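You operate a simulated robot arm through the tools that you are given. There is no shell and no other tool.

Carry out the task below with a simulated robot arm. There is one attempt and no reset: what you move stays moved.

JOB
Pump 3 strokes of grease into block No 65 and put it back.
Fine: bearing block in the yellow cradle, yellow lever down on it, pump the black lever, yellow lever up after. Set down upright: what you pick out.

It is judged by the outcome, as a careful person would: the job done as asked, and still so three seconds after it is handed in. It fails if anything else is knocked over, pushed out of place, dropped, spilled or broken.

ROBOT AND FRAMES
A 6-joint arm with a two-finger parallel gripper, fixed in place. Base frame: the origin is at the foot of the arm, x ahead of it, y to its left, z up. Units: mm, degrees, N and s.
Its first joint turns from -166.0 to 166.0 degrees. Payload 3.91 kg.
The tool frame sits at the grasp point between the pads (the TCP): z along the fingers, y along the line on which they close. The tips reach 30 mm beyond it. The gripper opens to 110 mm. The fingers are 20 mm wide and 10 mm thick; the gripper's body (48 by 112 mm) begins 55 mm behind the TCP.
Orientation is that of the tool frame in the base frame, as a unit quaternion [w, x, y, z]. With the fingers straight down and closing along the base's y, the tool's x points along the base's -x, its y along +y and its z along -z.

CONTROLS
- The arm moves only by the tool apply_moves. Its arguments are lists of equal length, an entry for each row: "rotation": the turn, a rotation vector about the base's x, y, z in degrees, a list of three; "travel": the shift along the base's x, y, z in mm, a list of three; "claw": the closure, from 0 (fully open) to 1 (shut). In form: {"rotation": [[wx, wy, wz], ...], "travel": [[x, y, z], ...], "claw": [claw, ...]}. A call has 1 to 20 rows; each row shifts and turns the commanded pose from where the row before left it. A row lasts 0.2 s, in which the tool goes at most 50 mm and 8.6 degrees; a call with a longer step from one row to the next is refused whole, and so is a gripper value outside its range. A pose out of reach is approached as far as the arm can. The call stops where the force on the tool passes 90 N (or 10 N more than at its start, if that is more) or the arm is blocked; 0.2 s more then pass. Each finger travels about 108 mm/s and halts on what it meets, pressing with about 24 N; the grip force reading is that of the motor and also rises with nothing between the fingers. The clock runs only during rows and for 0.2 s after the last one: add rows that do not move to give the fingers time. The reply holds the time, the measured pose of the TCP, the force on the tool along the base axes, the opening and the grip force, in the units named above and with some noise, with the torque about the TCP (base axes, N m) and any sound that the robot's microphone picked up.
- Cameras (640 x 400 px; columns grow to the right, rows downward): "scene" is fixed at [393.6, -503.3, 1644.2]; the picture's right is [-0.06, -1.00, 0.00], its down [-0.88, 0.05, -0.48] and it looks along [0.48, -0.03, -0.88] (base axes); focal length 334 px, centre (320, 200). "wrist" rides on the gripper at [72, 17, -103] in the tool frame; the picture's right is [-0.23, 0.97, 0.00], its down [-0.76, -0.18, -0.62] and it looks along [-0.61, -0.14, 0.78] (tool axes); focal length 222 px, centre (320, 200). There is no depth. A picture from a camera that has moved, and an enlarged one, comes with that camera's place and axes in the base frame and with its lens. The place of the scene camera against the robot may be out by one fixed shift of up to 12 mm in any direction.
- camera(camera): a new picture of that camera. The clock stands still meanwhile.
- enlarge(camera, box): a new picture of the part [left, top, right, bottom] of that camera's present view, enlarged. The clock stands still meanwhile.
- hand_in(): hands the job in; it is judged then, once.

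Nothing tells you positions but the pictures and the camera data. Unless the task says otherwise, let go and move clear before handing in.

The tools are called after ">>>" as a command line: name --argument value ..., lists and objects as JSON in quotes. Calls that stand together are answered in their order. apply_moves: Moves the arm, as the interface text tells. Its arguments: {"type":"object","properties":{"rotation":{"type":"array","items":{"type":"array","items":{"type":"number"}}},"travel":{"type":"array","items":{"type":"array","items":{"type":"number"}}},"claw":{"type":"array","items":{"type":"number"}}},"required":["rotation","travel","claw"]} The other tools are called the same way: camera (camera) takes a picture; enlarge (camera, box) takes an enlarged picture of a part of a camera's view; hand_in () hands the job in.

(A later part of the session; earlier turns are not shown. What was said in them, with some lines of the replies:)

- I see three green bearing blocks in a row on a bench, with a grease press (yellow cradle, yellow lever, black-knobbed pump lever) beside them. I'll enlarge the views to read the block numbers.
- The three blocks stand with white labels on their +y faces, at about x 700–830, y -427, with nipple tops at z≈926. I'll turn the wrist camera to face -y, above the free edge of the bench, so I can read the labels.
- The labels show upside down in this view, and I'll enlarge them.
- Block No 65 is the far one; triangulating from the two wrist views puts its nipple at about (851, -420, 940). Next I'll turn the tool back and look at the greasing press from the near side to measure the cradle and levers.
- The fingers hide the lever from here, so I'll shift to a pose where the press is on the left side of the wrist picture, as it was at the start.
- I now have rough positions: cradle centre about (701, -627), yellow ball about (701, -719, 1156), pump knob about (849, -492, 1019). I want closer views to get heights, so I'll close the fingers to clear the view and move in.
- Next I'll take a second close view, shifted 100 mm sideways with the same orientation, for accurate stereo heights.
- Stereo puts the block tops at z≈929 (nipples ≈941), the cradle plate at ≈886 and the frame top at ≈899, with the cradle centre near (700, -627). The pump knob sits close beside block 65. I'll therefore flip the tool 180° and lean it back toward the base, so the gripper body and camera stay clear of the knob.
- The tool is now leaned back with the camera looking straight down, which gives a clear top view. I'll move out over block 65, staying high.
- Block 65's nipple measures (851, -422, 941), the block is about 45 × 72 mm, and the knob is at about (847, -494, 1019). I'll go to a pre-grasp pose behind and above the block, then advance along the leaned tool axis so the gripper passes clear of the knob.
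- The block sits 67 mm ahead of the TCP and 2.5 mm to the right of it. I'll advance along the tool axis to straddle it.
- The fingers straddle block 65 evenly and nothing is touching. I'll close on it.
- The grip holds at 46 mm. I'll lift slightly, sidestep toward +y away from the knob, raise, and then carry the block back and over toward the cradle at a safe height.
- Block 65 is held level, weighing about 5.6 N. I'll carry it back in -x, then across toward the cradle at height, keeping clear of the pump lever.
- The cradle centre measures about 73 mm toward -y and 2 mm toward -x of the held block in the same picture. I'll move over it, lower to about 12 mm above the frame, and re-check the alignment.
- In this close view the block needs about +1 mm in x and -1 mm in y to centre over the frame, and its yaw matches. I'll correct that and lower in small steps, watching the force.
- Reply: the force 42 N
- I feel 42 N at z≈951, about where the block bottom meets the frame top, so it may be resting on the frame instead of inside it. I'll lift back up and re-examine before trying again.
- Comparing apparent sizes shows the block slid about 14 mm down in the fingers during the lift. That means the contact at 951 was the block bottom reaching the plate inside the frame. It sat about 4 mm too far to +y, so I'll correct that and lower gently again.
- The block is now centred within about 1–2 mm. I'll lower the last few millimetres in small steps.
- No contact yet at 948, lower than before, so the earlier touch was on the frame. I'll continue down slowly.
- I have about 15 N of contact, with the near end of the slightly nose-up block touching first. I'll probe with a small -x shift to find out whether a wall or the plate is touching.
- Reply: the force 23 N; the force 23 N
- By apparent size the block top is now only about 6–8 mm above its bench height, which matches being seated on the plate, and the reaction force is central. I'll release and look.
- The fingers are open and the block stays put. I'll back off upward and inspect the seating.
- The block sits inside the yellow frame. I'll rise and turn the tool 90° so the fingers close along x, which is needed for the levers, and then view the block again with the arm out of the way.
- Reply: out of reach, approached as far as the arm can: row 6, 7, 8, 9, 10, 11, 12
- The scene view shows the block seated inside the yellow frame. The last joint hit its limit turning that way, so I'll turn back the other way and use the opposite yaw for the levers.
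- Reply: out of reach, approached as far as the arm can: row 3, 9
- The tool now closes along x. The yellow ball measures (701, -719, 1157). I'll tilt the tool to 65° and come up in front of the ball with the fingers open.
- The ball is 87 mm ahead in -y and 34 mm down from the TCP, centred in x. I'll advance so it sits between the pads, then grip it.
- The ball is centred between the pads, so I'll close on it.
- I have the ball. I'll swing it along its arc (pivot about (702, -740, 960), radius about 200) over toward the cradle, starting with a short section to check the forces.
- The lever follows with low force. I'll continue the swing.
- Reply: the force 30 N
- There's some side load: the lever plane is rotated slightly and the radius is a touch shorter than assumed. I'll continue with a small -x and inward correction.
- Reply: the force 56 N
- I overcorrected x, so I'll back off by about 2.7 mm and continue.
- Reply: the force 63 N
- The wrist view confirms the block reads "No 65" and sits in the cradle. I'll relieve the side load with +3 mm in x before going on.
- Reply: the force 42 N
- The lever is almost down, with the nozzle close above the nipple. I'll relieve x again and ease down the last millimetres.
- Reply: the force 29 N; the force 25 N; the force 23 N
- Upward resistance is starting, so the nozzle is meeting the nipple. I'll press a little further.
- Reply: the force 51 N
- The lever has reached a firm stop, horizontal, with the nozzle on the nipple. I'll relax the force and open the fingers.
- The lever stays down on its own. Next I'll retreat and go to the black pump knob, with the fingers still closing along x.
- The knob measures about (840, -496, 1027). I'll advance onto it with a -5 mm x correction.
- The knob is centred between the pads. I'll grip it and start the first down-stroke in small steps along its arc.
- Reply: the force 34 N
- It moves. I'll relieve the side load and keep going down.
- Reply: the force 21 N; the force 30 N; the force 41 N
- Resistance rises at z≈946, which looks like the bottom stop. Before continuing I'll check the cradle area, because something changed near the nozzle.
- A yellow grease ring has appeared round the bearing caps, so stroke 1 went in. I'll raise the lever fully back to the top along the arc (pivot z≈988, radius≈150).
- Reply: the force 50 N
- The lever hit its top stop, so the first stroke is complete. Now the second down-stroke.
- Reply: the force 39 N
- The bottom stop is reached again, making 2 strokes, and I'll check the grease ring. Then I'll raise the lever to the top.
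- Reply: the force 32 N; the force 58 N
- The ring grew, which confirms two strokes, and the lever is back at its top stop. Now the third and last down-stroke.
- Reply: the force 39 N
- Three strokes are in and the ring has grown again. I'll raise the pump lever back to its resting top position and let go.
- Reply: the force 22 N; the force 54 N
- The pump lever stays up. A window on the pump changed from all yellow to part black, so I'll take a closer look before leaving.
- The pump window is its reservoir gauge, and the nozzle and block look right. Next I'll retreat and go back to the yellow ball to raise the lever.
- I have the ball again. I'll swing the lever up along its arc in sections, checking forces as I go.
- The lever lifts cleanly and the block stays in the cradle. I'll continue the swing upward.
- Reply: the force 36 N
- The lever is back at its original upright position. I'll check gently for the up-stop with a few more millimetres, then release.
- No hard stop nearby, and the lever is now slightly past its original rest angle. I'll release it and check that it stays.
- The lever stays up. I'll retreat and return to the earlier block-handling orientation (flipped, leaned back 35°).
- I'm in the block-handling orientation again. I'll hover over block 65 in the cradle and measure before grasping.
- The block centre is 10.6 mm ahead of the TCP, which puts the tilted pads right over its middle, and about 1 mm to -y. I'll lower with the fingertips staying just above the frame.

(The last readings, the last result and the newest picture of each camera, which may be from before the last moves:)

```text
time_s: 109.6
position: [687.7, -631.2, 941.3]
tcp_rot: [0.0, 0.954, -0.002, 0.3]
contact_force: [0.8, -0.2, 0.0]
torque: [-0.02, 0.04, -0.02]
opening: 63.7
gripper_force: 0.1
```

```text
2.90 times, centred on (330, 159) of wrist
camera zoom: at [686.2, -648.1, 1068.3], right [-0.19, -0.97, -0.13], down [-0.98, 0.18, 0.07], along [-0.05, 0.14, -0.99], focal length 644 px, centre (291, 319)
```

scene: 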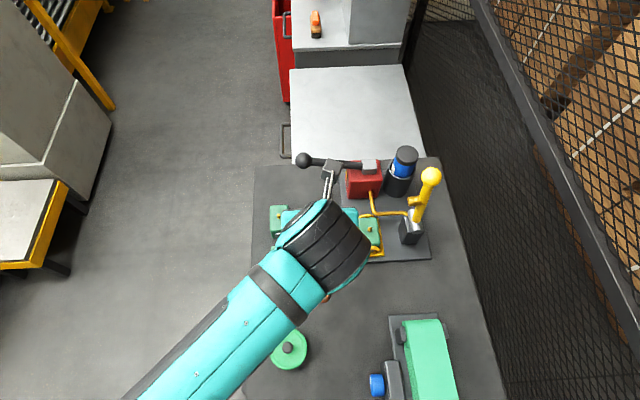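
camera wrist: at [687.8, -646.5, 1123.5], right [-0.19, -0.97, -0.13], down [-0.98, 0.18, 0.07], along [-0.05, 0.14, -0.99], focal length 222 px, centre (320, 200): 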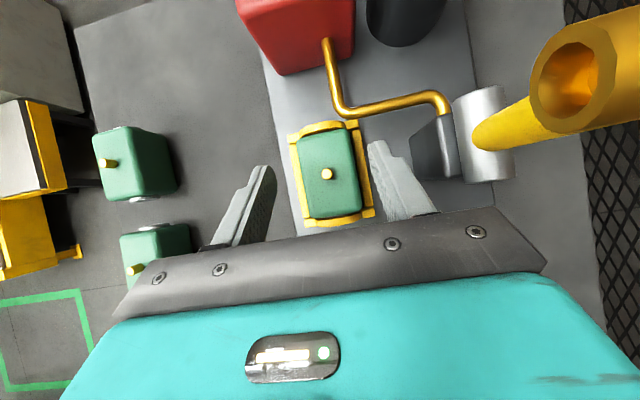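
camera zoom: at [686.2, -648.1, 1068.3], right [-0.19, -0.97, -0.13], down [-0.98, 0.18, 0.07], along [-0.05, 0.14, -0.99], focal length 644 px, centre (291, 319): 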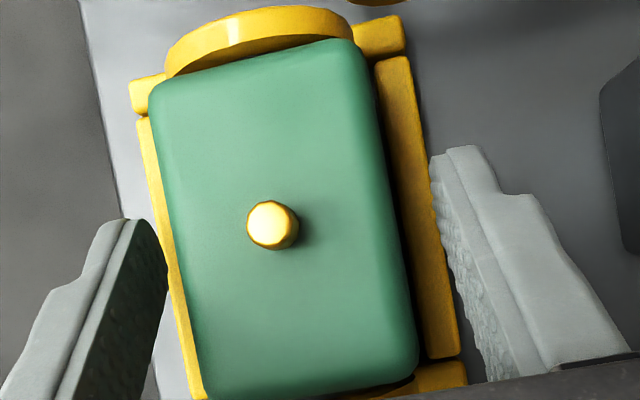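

>>> apply_moves --rotation '[[0, 0, 0], [0, 0, 0], [0, 0, 0]]' --travel '[[0, 0, -2], [0, 0, -2], [0, 0, 0]]' --claw '[0.45, 0.5, 0.5]'

>>> enlarge --camera "wrist" --box '[220, 90, 440, 228]'

```text
time_s: 110.4
position: [688.1, -631.7, 939.2]
tcp_rot: [0.0, 0.954, -0.002, 0.3]
contact_force: [0.6, -0.2, -0.8]
torque: [-0.01, 0.0, -0.01]
opening: 54.9
gripper_force: 0.1
```

```text
2.90 times, centred on (330, 159) of wrist
camera zoom: at [687.6, -648.1, 1064.7], right [-0.19, -0.97, -0.13], down [-0.98, 0.18, 0.07], along [-0.05, 0.14, -0.99], focal length 644 px, centre (291, 319)
```

zoom: 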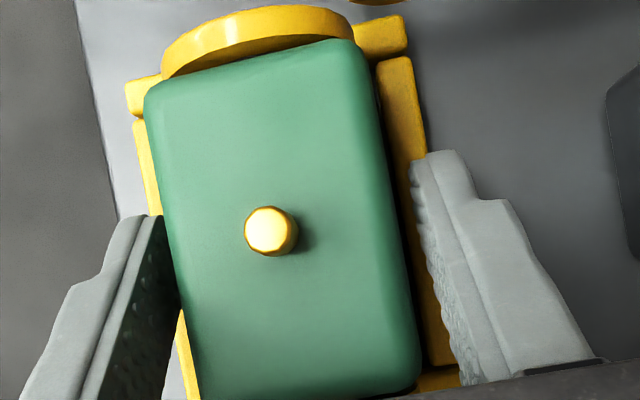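

>>> apply_moves --rotation '[[0, 0, 0], [0, 0, 0], [0, 0, 0]]' --travel '[[0, 1.5, -1.5], [0, 0, -1], [0, 0, 0]]' --claw '[0.5, 0.5, 0.5]'

>>> apply_moves --rotation '[[0, 0, 0], [0, 0, 0], [0, 0, 0]]' --travel '[[0, 0, 0], [0, 0, 0], [0, 0, 0]]' --claw '[0.58, 1, 1]'

>>> enlarge --camera "wrist" --box '[220, 90, 440, 228]'

```text
time_s: 111.2
position: [688.9, -630.0, 935.2]
tcp_rot: [0.0, 0.954, -0.002, 0.3]
contact_force: [-0.2, 0.3, 1.1]
torque: [0.04, 0.0, -0.01]
opening: 54.9
gripper_force: 0.1
```

```text
time_s: 112.0
position: [688.2, -630.4, 935.6]
tcp_rot: [0.0, 0.954, -0.001, 0.3]
contact_force: [-0.1, -1.5, 0.3]
torque: [-0.15, 0.02, 0.0]
opening: 45.9
gripper_force: 23.8
```

```text
2.90 times, centred on (330, 159) of wrist
camera zoom: at [687.9, -647.2, 1062.3], right [-0.19, -0.97, -0.13], down [-0.98, 0.18, 0.07], along [-0.05, 0.14, -0.99], focal length 644 px, centre (291, 319)
```

zoom: 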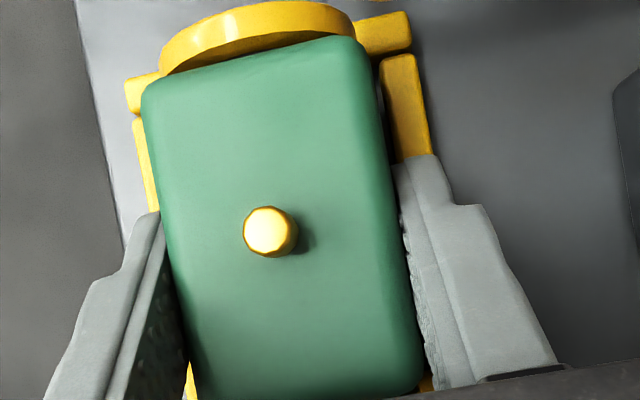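

I've gripped it at 46 mm, with the nipple 54 px wide as a slip reference. I'll lift a few millimetres and check for slip.

>>> apply_moves --rotation '[[0, 0, 0], [0, 0, 0], [0, 0, 0], [0, 0, 0], [0, 0, 0]]' --travel '[[0, 0, 1.5], [0, 0, 2], [0, 0, 2], [0, 0, 2], [0, 0, 0]]' --claw '[1, 1, 1, 1, 1]'

>>> enlarge --camera "wrist" --box '[220, 90, 440, 228]'

```text
time_s: 113.2
position: [687.6, -631.4, 942.8]
tcp_rot: [0.0, 0.954, -0.003, 0.3]
contact_force: [0.0, -0.8, -6.3]
torque: [0.01, 0.01, 0.0]
opening: 45.9
gripper_force: 24.4
```

```text
2.90 times, centred on (330, 159) of wrist
camera zoom: at [687.6, -647.6, 1069.2], right [-0.19, -0.97, -0.13], down [-0.98, 0.18, 0.08], along [-0.05, 0.14, -0.99], focal length 644 px, centre (291, 319)
```

zoom: 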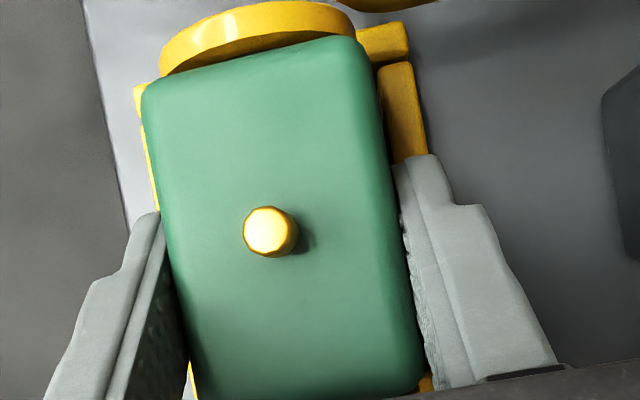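

No slip at all this time. I'll raise the block slowly and carry it back along the same route: over to y≈-404, then out in x.

>>> apply_moves --rotation '[[0, 0, 0], [0, 0, 0], [0, 0, 0], [0, 0, 0], [0, 0, 0], [0, 0, 0], [0, 0, 0], [0, 0, 0], [0, 0, 0], [0, 0, 0], [0, 0, 0], [0, 0, 0], [0, 0, 0], [0, 0, 0], [0, 0, 0], [0, 0, 0], [0, 0, 0], [0, 0, 0]]' --travel '[[0, 0, 8], [0, 0, 14], [0, 0, 20], [0, 0, 22], [0, 0, 22], [0, 0, 22], [0, 0, 15], [0, 5, 5], [0, 15, 0], [0, 25, 0], [0, 25, 0], [0, 25, 0], [0, 25, 0], [0, 25, 0], [0, 25, 0], [0, 25, 0], [0, 20, 0], [0, 0, 0]]' --claw '[1, 1, 1, 1, 1, 1, 1, 1, 1, 1, 1, 1, 1, 1, 1, 1, 1, 1]'

>>> camera --camera "wrist"

>>> camera --camera "scene"

```text
time_s: 117.0
position: [687.7, -414.3, 1071.1]
tcp_rot: [-0.001, 0.954, -0.002, 0.3]
contact_force: [0.3, 0.1, -6.4]
torque: [-0.01, 0.04, 0.05]
opening: 45.8
gripper_force: 24.0
```

```text
taken
camera wrist: at [688.0, -430.6, 1198.5], right [-0.19, -0.97, -0.13], down [-0.98, 0.18, 0.08], along [-0.05, 0.14, -0.99], focal length 222 px, centre (320, 200)
```

wrist: 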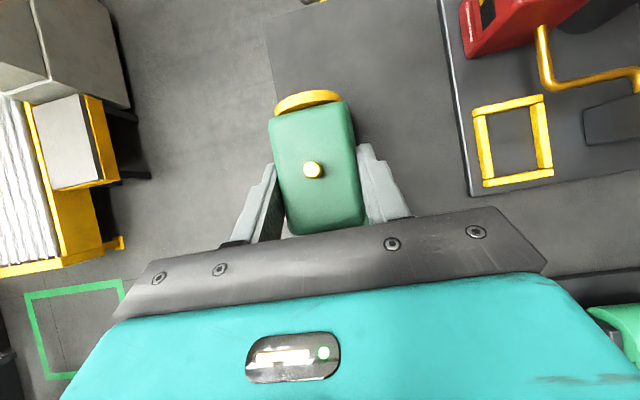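

```text
taken
```

scene: 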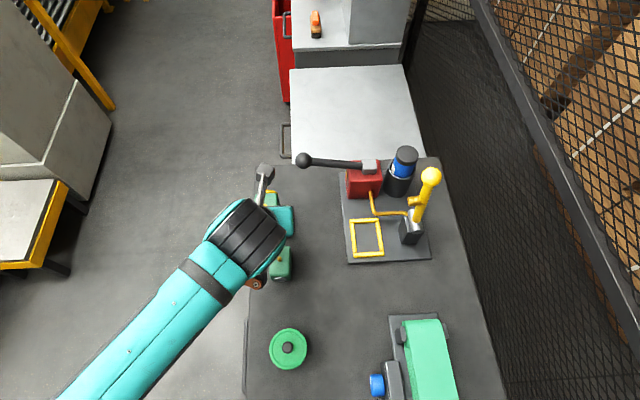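

The block is steady. I'll move out in x to above its original place, staying on the +y side of the knob, and turn about -3° to match its original angle.

>>> apply_moves --rotation '[[0, 0, 0], [0, 0, 0], [0, 0, -1], [0, 0, -1], [0, 0, -1], [0, 0, 0], [0, 0, 0], [0, 0, 0], [0, 0, 0]]' --travel '[[10, 2, 0], [20, 3, 0], [22, 3, 0], [22, 2, 0], [22, 0, 0], [22, 0, 0], [22, 0, 0], [13, 0, 0], [0, 0, 0]]' --claw '[1, 1, 1, 1, 1, 1, 1, 1, 1]'

>>> camera --camera "wrist"

>>> enlarge --camera "scene" --box '[220, 110, 400, 260]'

```text
time_s: 119.0
position: [843.0, -407.2, 1071.7]
tcp_rot: [0.007, 0.954, -0.027, 0.3]
contact_force: [0.6, -0.4, -5.9]
torque: [0.02, 0.02, 0.0]
opening: 45.6
gripper_force: 24.0
```

```text
taken
camera wrist: at [841.3, -423.2, 1198.7], right [-0.24, -0.96, -0.13], down [-0.97, 0.23, 0.08], along [-0.04, 0.15, -0.99], focal length 222 px, centre (320, 200)
```

wrist: 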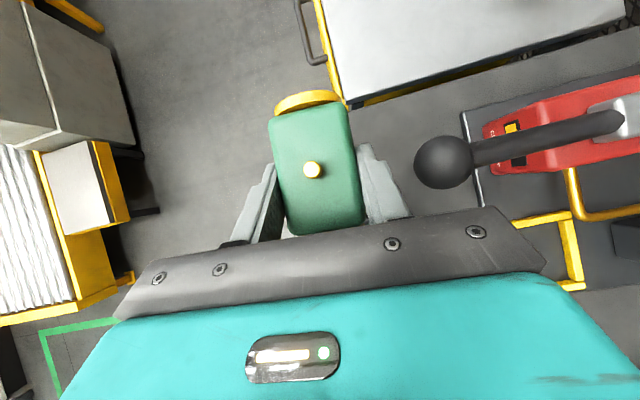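

```text
2.67 times, centred on (310, 185) of scene
camera zoom: at [393.6, -503.3, 1644.2], right [-0.06, -1.0, 0.0], down [-0.88, 0.05, -0.48], along [0.48, -0.03, -0.88], focal length 891 px, centre (347, 240)
```

zoom: 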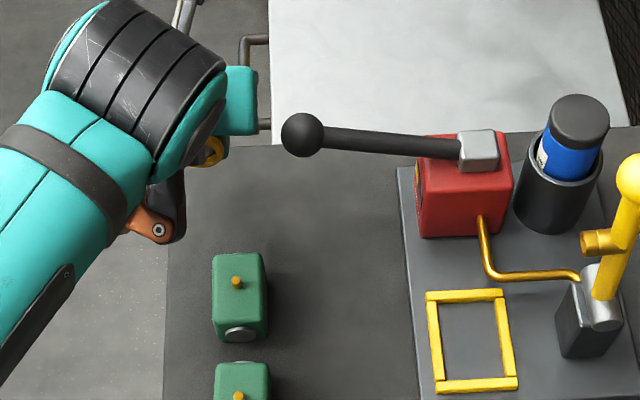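

The wrist is well placed: knob clear and the block held. I'll descend on the +y side, then sidestep under the knob's height.

>>> apply_moves --rotation '[[0, 0, 0], [0, 0, 0], [0, 0, 0], [0, 0, 0], [0, 0, 0], [0, 0, 0], [0, 0, 0], [0, 0, 0]]' --travel '[[-1, 0, -10], [0, 0, -20], [0, 0, -20], [0, 0, -20], [0, 0, -20], [0, 0, -18], [0, 0, -12], [0, 0, 0]]' --claw '[1, 1, 1, 1, 1, 1, 1, 1]'

>>> apply_moves --rotation '[[0, 0, 0], [0, 0, 0], [0, 0, 0], [0, 0, 0]]' --travel '[[0, -6, 0], [0, -6, 0], [0, -5, 0], [0, 0, 0]]' --claw '[1, 1, 1, 1]'

>>> camera --camera "wrist"

>>> enlarge --camera "scene" --box '[220, 110, 400, 260]'

```text
time_s: 120.8
position: [841.1, -404.3, 952.3]
tcp_rot: [0.008, 0.953, -0.028, 0.3]
contact_force: [-0.8, -0.7, -5.8]
torque: [0.0, 0.07, -0.03]
opening: 46.0
gripper_force: 24.0
```

```text
time_s: 121.8
position: [839.4, -421.3, 951.8]
tcp_rot: [0.008, 0.953, -0.027, 0.3]
contact_force: [0.7, -0.4, -6.1]
torque: [0.02, 0.03, -0.01]
opening: 45.8
gripper_force: 24.4
```

```text
taken
camera wrist: at [838.7, -438.7, 1078.8], right [-0.24, -0.96, -0.13], down [-0.97, 0.23, 0.08], along [-0.04, 0.15, -0.99], focal length 222 px, centre (320, 200)
```

wrist: 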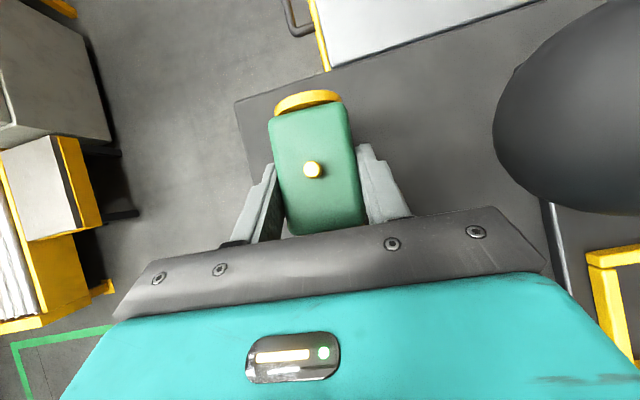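

```text
2.67 times, centred on (310, 185) of scene
camera zoom: at [393.6, -503.3, 1644.2], right [-0.06, -1.0, 0.0], down [-0.88, 0.05, -0.48], along [0.48, -0.03, -0.88], focal length 891 px, centre (347, 240)
```

zoom: 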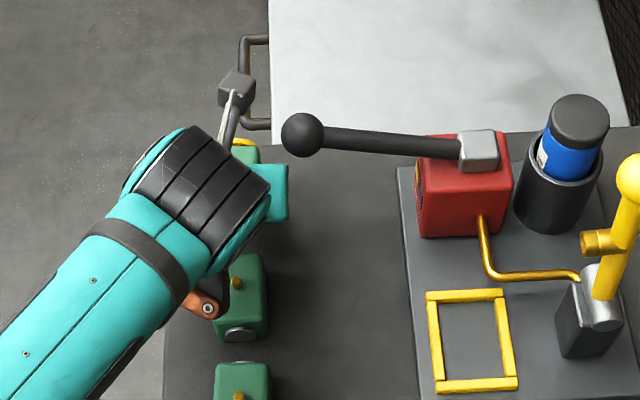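

>>> apply_moves --rotation '[[0, 0, 0], [0, 0, 0], [0, 0, 0], [0, 0, 0], [0, 0, 0]]' --travel '[[1.5, -1.5, -4], [0, 0, -5], [0, 0, -5], [0, 0, -4], [0, 0, 0]]' --claw '[1, 1, 1, 1, 1]'

>>> apply_moves --rotation '[[0, 0, 0], [0, 0, 0], [0, 0, 0]]' --travel '[[0, 0, -1.5], [0, 0, -1.5], [0, 0, 0]]' --claw '[1, 1, 1]'

```text
time_s: 123.0
position: [841.9, -422.2, 933.2]
tcp_rot: [0.008, 0.954, -0.026, 0.299]
contact_force: [-0.1, 1.0, -6.7]
torque: [-0.02, 0.07, -0.02]
opening: 46.1
gripper_force: 24.1
```

```text
time_s: 123.8
position: [841.9, -423.8, 930.8]
tcp_rot: [0.007, 0.954, -0.027, 0.3]
contact_force: [0.7, 0.2, -6.5]
torque: [-0.01, 0.06, 0.02]
opening: 45.9
gripper_force: 24.2
```

>>> apply_moves --rotation '[[0, 0, 0], [0, 0, 0], [0, 0, 0]]' --travel '[[0, 0, -1.2], [0, 0, -1.2], [0, 0, 0]]' --claw '[1, 1, 1]'

```text
time_s: 124.6
position: [841.9, -422.7, 928.1]
tcp_rot: [0.008, 0.954, -0.027, 0.3]
contact_force: [-0.8, 0.1, -5.7]
torque: [-0.04, 0.07, -0.05]
opening: 46.2
gripper_force: 24.3
```

>>> apply_moves --rotation '[[0, 0, 0], [0, 0, 0], [0, 0, 0]]' --travel '[[0, 0, -1], [0, 0, -1], [0, 0, 0]]' --claw '[1, 1, 1]'

```text
time_s: 125.4
position: [842.3, -422.7, 924.8]
tcp_rot: [0.008, 0.953, -0.027, 0.3]
contact_force: [0.2, -0.4, -6.6]
torque: [-0.02, 0.07, -0.02]
opening: 46.0
gripper_force: 23.8
```

>>> apply_moves --rotation '[[0, 0, 0], [0, 0, 0], [0, 0, 0]]' --travel '[[0, 0, -1], [0, 0, -1], [0, 0, 0]]' --claw '[1, 1, 1]'

```text
time_s: 126.2
position: [842.8, -422.7, 923.6]
tcp_rot: [0.008, 0.954, -0.027, 0.3]
contact_force: [0.1, 1.1, -4.4]
torque: [-0.06, -0.01, -0.01]
opening: 46.1
gripper_force: 24.3
```

>>> apply_moves --rotation '[[0, 0, 0], [0, 0, 0], [0, 0, 0]]' --travel '[[0, 0, -0.8], [0, 0, 0], [0, 0, 0]]' --claw '[1, 1, 1]'

>>> enlarge --camera "wrist" --box '[220, 90, 440, 228]'

```text
time_s: 127.0
position: [842.7, -423.0, 923.8]
tcp_rot: [0.007, 0.953, -0.026, 0.301]
contact_force: [4.8, -5.8, 6.3]
torque: [-0.45, 0.16, 0.22]
opening: 45.8
gripper_force: 24.3
```

```text
2.90 times, centred on (330, 159) of wrist
camera zoom: at [840.6, -439.4, 1050.3], right [-0.24, -0.96, -0.13], down [-0.97, 0.23, 0.07], along [-0.04, 0.14, -0.99], focal length 644 px, centre (291, 319)
```

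zoom: 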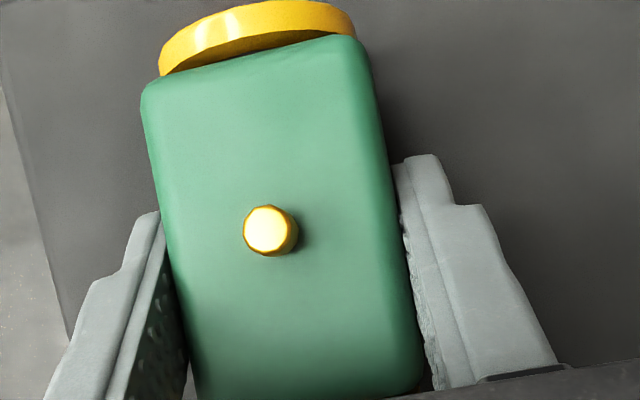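

The block has touched down on the bench (contact at z≈924). I'll release gently.

>>> apply_moves --rotation '[[0, 0, 0], [0, 0, 0], [0, 0, 0], [0, 0, 0], [0, 0, 0]]' --travel '[[0, 0, 0], [0, 0, 0], [0, 0, 0], [0, 0, 0], [0, 0, 0]]' --claw '[0.57, 0.53, 0.48, 0.45, 0.45]'

>>> enlarge --camera "wrist" --box '[220, 90, 440, 228]'

```text
time_s: 128.2
position: [841.8, -422.5, 922.1]
tcp_rot: [0.008, 0.954, -0.027, 0.3]
contact_force: [0.4, -0.7, 0.2]
torque: [-0.02, 0.0, 0.04]
opening: 60.6
gripper_force: 0.2
```

```text
2.90 times, centred on (330, 159) of wrist
camera zoom: at [840.7, -439.1, 1049.5], right [-0.24, -0.96, -0.13], down [-0.97, 0.23, 0.07], along [-0.04, 0.15, -0.99], focal length 644 px, centre (291, 319)
```

zoom: 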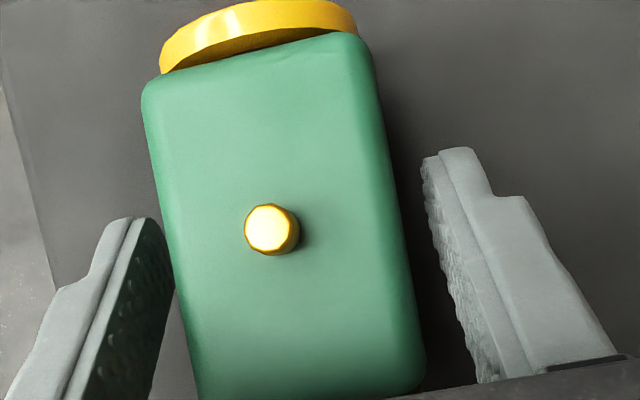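

It's released and standing. I'll back off along the tool axis, away from the knob.

>>> apply_moves --rotation '[[0, 0, 0], [0, 0, 0], [0, 0, 0], [0, 0, 0], [0, 0, 0], [0, 0, 0], [0, 0, 0], [0, 0, 0], [0, 0, 0], [0, 0, 0], [0, 0, 0], [0, 0, 0], [0, 0, 0]]' --travel '[[-3.1, 0.2, 4.6], [-6.3, 0.3, 9.2], [-6.3, 0.3, 9.2], [-6.3, 0.3, 9.2], [-6.3, 0.3, 9.2], [-6.3, 0.3, 9.2], [-6.3, 0.3, 9.2], [-12, 1, 18], [-12, 2, 20], [-20, 15, 30], [-20, 20, 30], [-20, 20, 30], [0, 0, 0]]' --claw '[0.42, 0.42, 0.42, 0.42, 0.42, 0.42, 0.42, 0.42, 0.42, 0.42, 0.42, 0.42, 0.42]'

>>> camera --camera "wrist"

>>> camera --camera "scene"

```text
time_s: 131.0
position: [715.1, -362.4, 1112.4]
tcp_rot: [0.008, 0.954, -0.027, 0.3]
contact_force: [-0.3, 0.2, -0.1]
torque: [0.06, -0.02, 0.0]
opening: 63.8
gripper_force: 0.1
```

```text
taken
camera wrist: at [714.4, -379.2, 1238.7], right [-0.24, -0.96, -0.13], down [-0.97, 0.23, 0.08], along [-0.04, 0.15, -0.99], focal length 222 px, centre (320, 200)
```

wrist: 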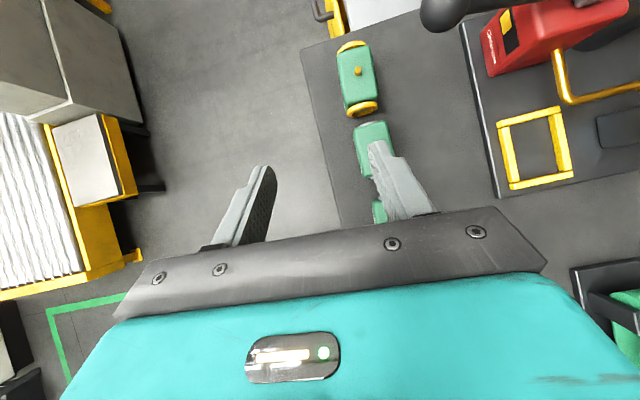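

```text
taken
```

scene: 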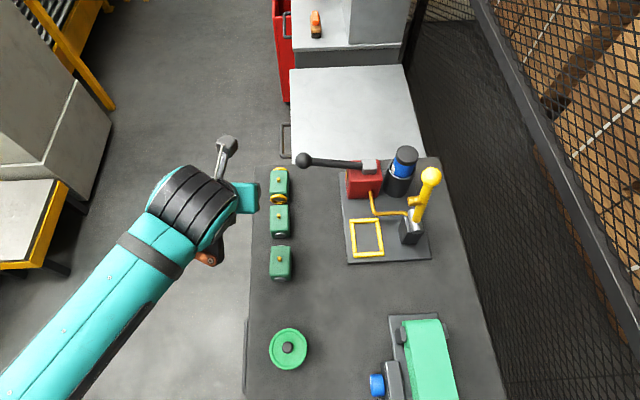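

The block is back in the row. I'll move the arm further clear and compare the row with the starting picture.

>>> apply_moves --rotation '[[0, 0, 0], [0, 0, 0], [0, 0, 0], [0, 0, 0], [0, 0, 0]]' --travel '[[-15, 30, 20], [-15, 30, 20], [-15, 30, 10], [-15, 30, 0], [0, 0, 0]]' --claw '[0.42, 0.42, 0.42, 0.42, 0.42]'

>>> enlarge --camera "scene" --box '[250, 150, 350, 290]'

>>> enlarge --camera "scene" --box '[290, 130, 460, 270]'

>>> camera --camera "wrist"

```text
time_s: 132.2
position: [655.7, -243.8, 1162.2]
tcp_rot: [0.007, 0.954, -0.026, 0.3]
contact_force: [-0.4, 0.3, -0.7]
torque: [-0.01, 0.01, 0.0]
opening: 63.9
gripper_force: 0.1
```

```text
2.86 times, centred on (300, 220) of scene
camera zoom: at [393.6, -503.3, 1644.2], right [-0.06, -1.0, 0.0], down [-0.88, 0.05, -0.48], along [0.48, -0.03, -0.88], focal length 955 px, centre (377, 143)
```

zoom: 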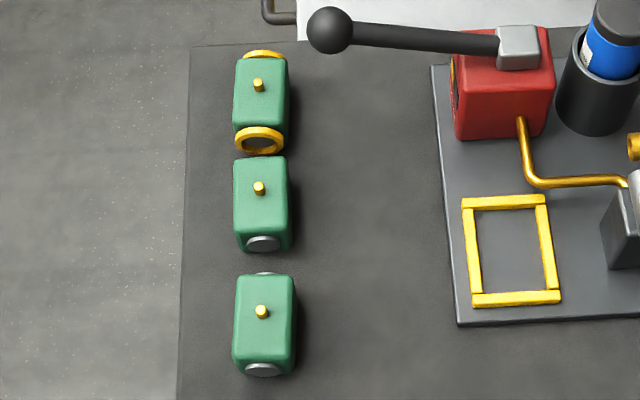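

```text
2.86 times, centred on (375, 200) of scene
camera zoom: at [393.6, -503.3, 1644.2], right [-0.06, -1.0, 0.0], down [-0.88, 0.05, -0.48], along [0.48, -0.03, -0.88], focal length 955 px, centre (163, 200)
```

zoom: 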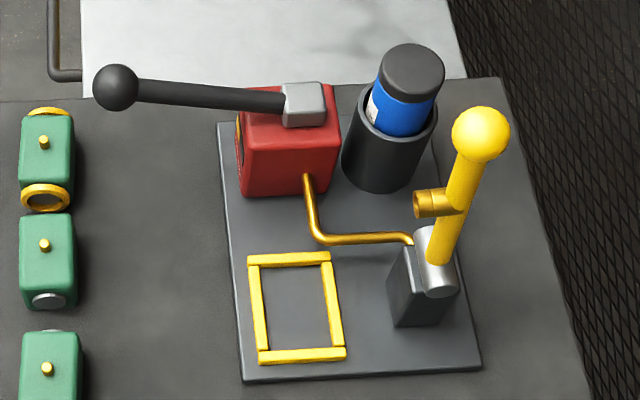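

```text
taken
camera wrist: at [654.6, -260.4, 1288.5], right [-0.24, -0.96, -0.13], down [-0.97, 0.23, 0.07], along [-0.04, 0.15, -0.99], focal length 222 px, centre (320, 200)
```

wrist: 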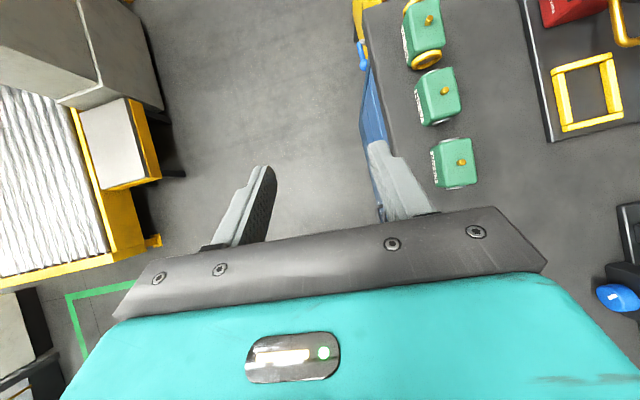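

Everything checks out. Block No 65 is back at its original spot (its nipple is at the same pixel as at the start), upright, with the grease from three strokes showing. The yellow lever is up and steady, the pump lever is at its top stop, the cradle is empty, nothing else has moved, and the arm is clear. I'm handing in.

>>> hand_in

```text
The job is handed in.
```

Block No 65 got its three strokes of grease and is back in its place in the row, upright, and I've handed the job in. I don't have the verdict yet.

- **Greasing:** All three strokes ran from the top stop to the bottom stop. The grease ring round the bearing caps grew with each one.
- **Block:** Its nipple shows at the same pixel in the fixed camera as at the start. I also turned it about 3° to match its original angle. While I was carrying it to the cradle, it slid about 14 mm down in the fingers but was not dropped. My first try at lowering it touched the cradle frame, so I lifted it and re-centred it.
- **Levers:** The yellow lever is up and stayed put for over 30 seconds after I let go. It leans about 0.7° further toward the cradle than it did at the start. The black pump lever is at its top stop.
- **Everything else:** The cradle is empty, nothing else looked moved in the final pictures, and the arm is clear.
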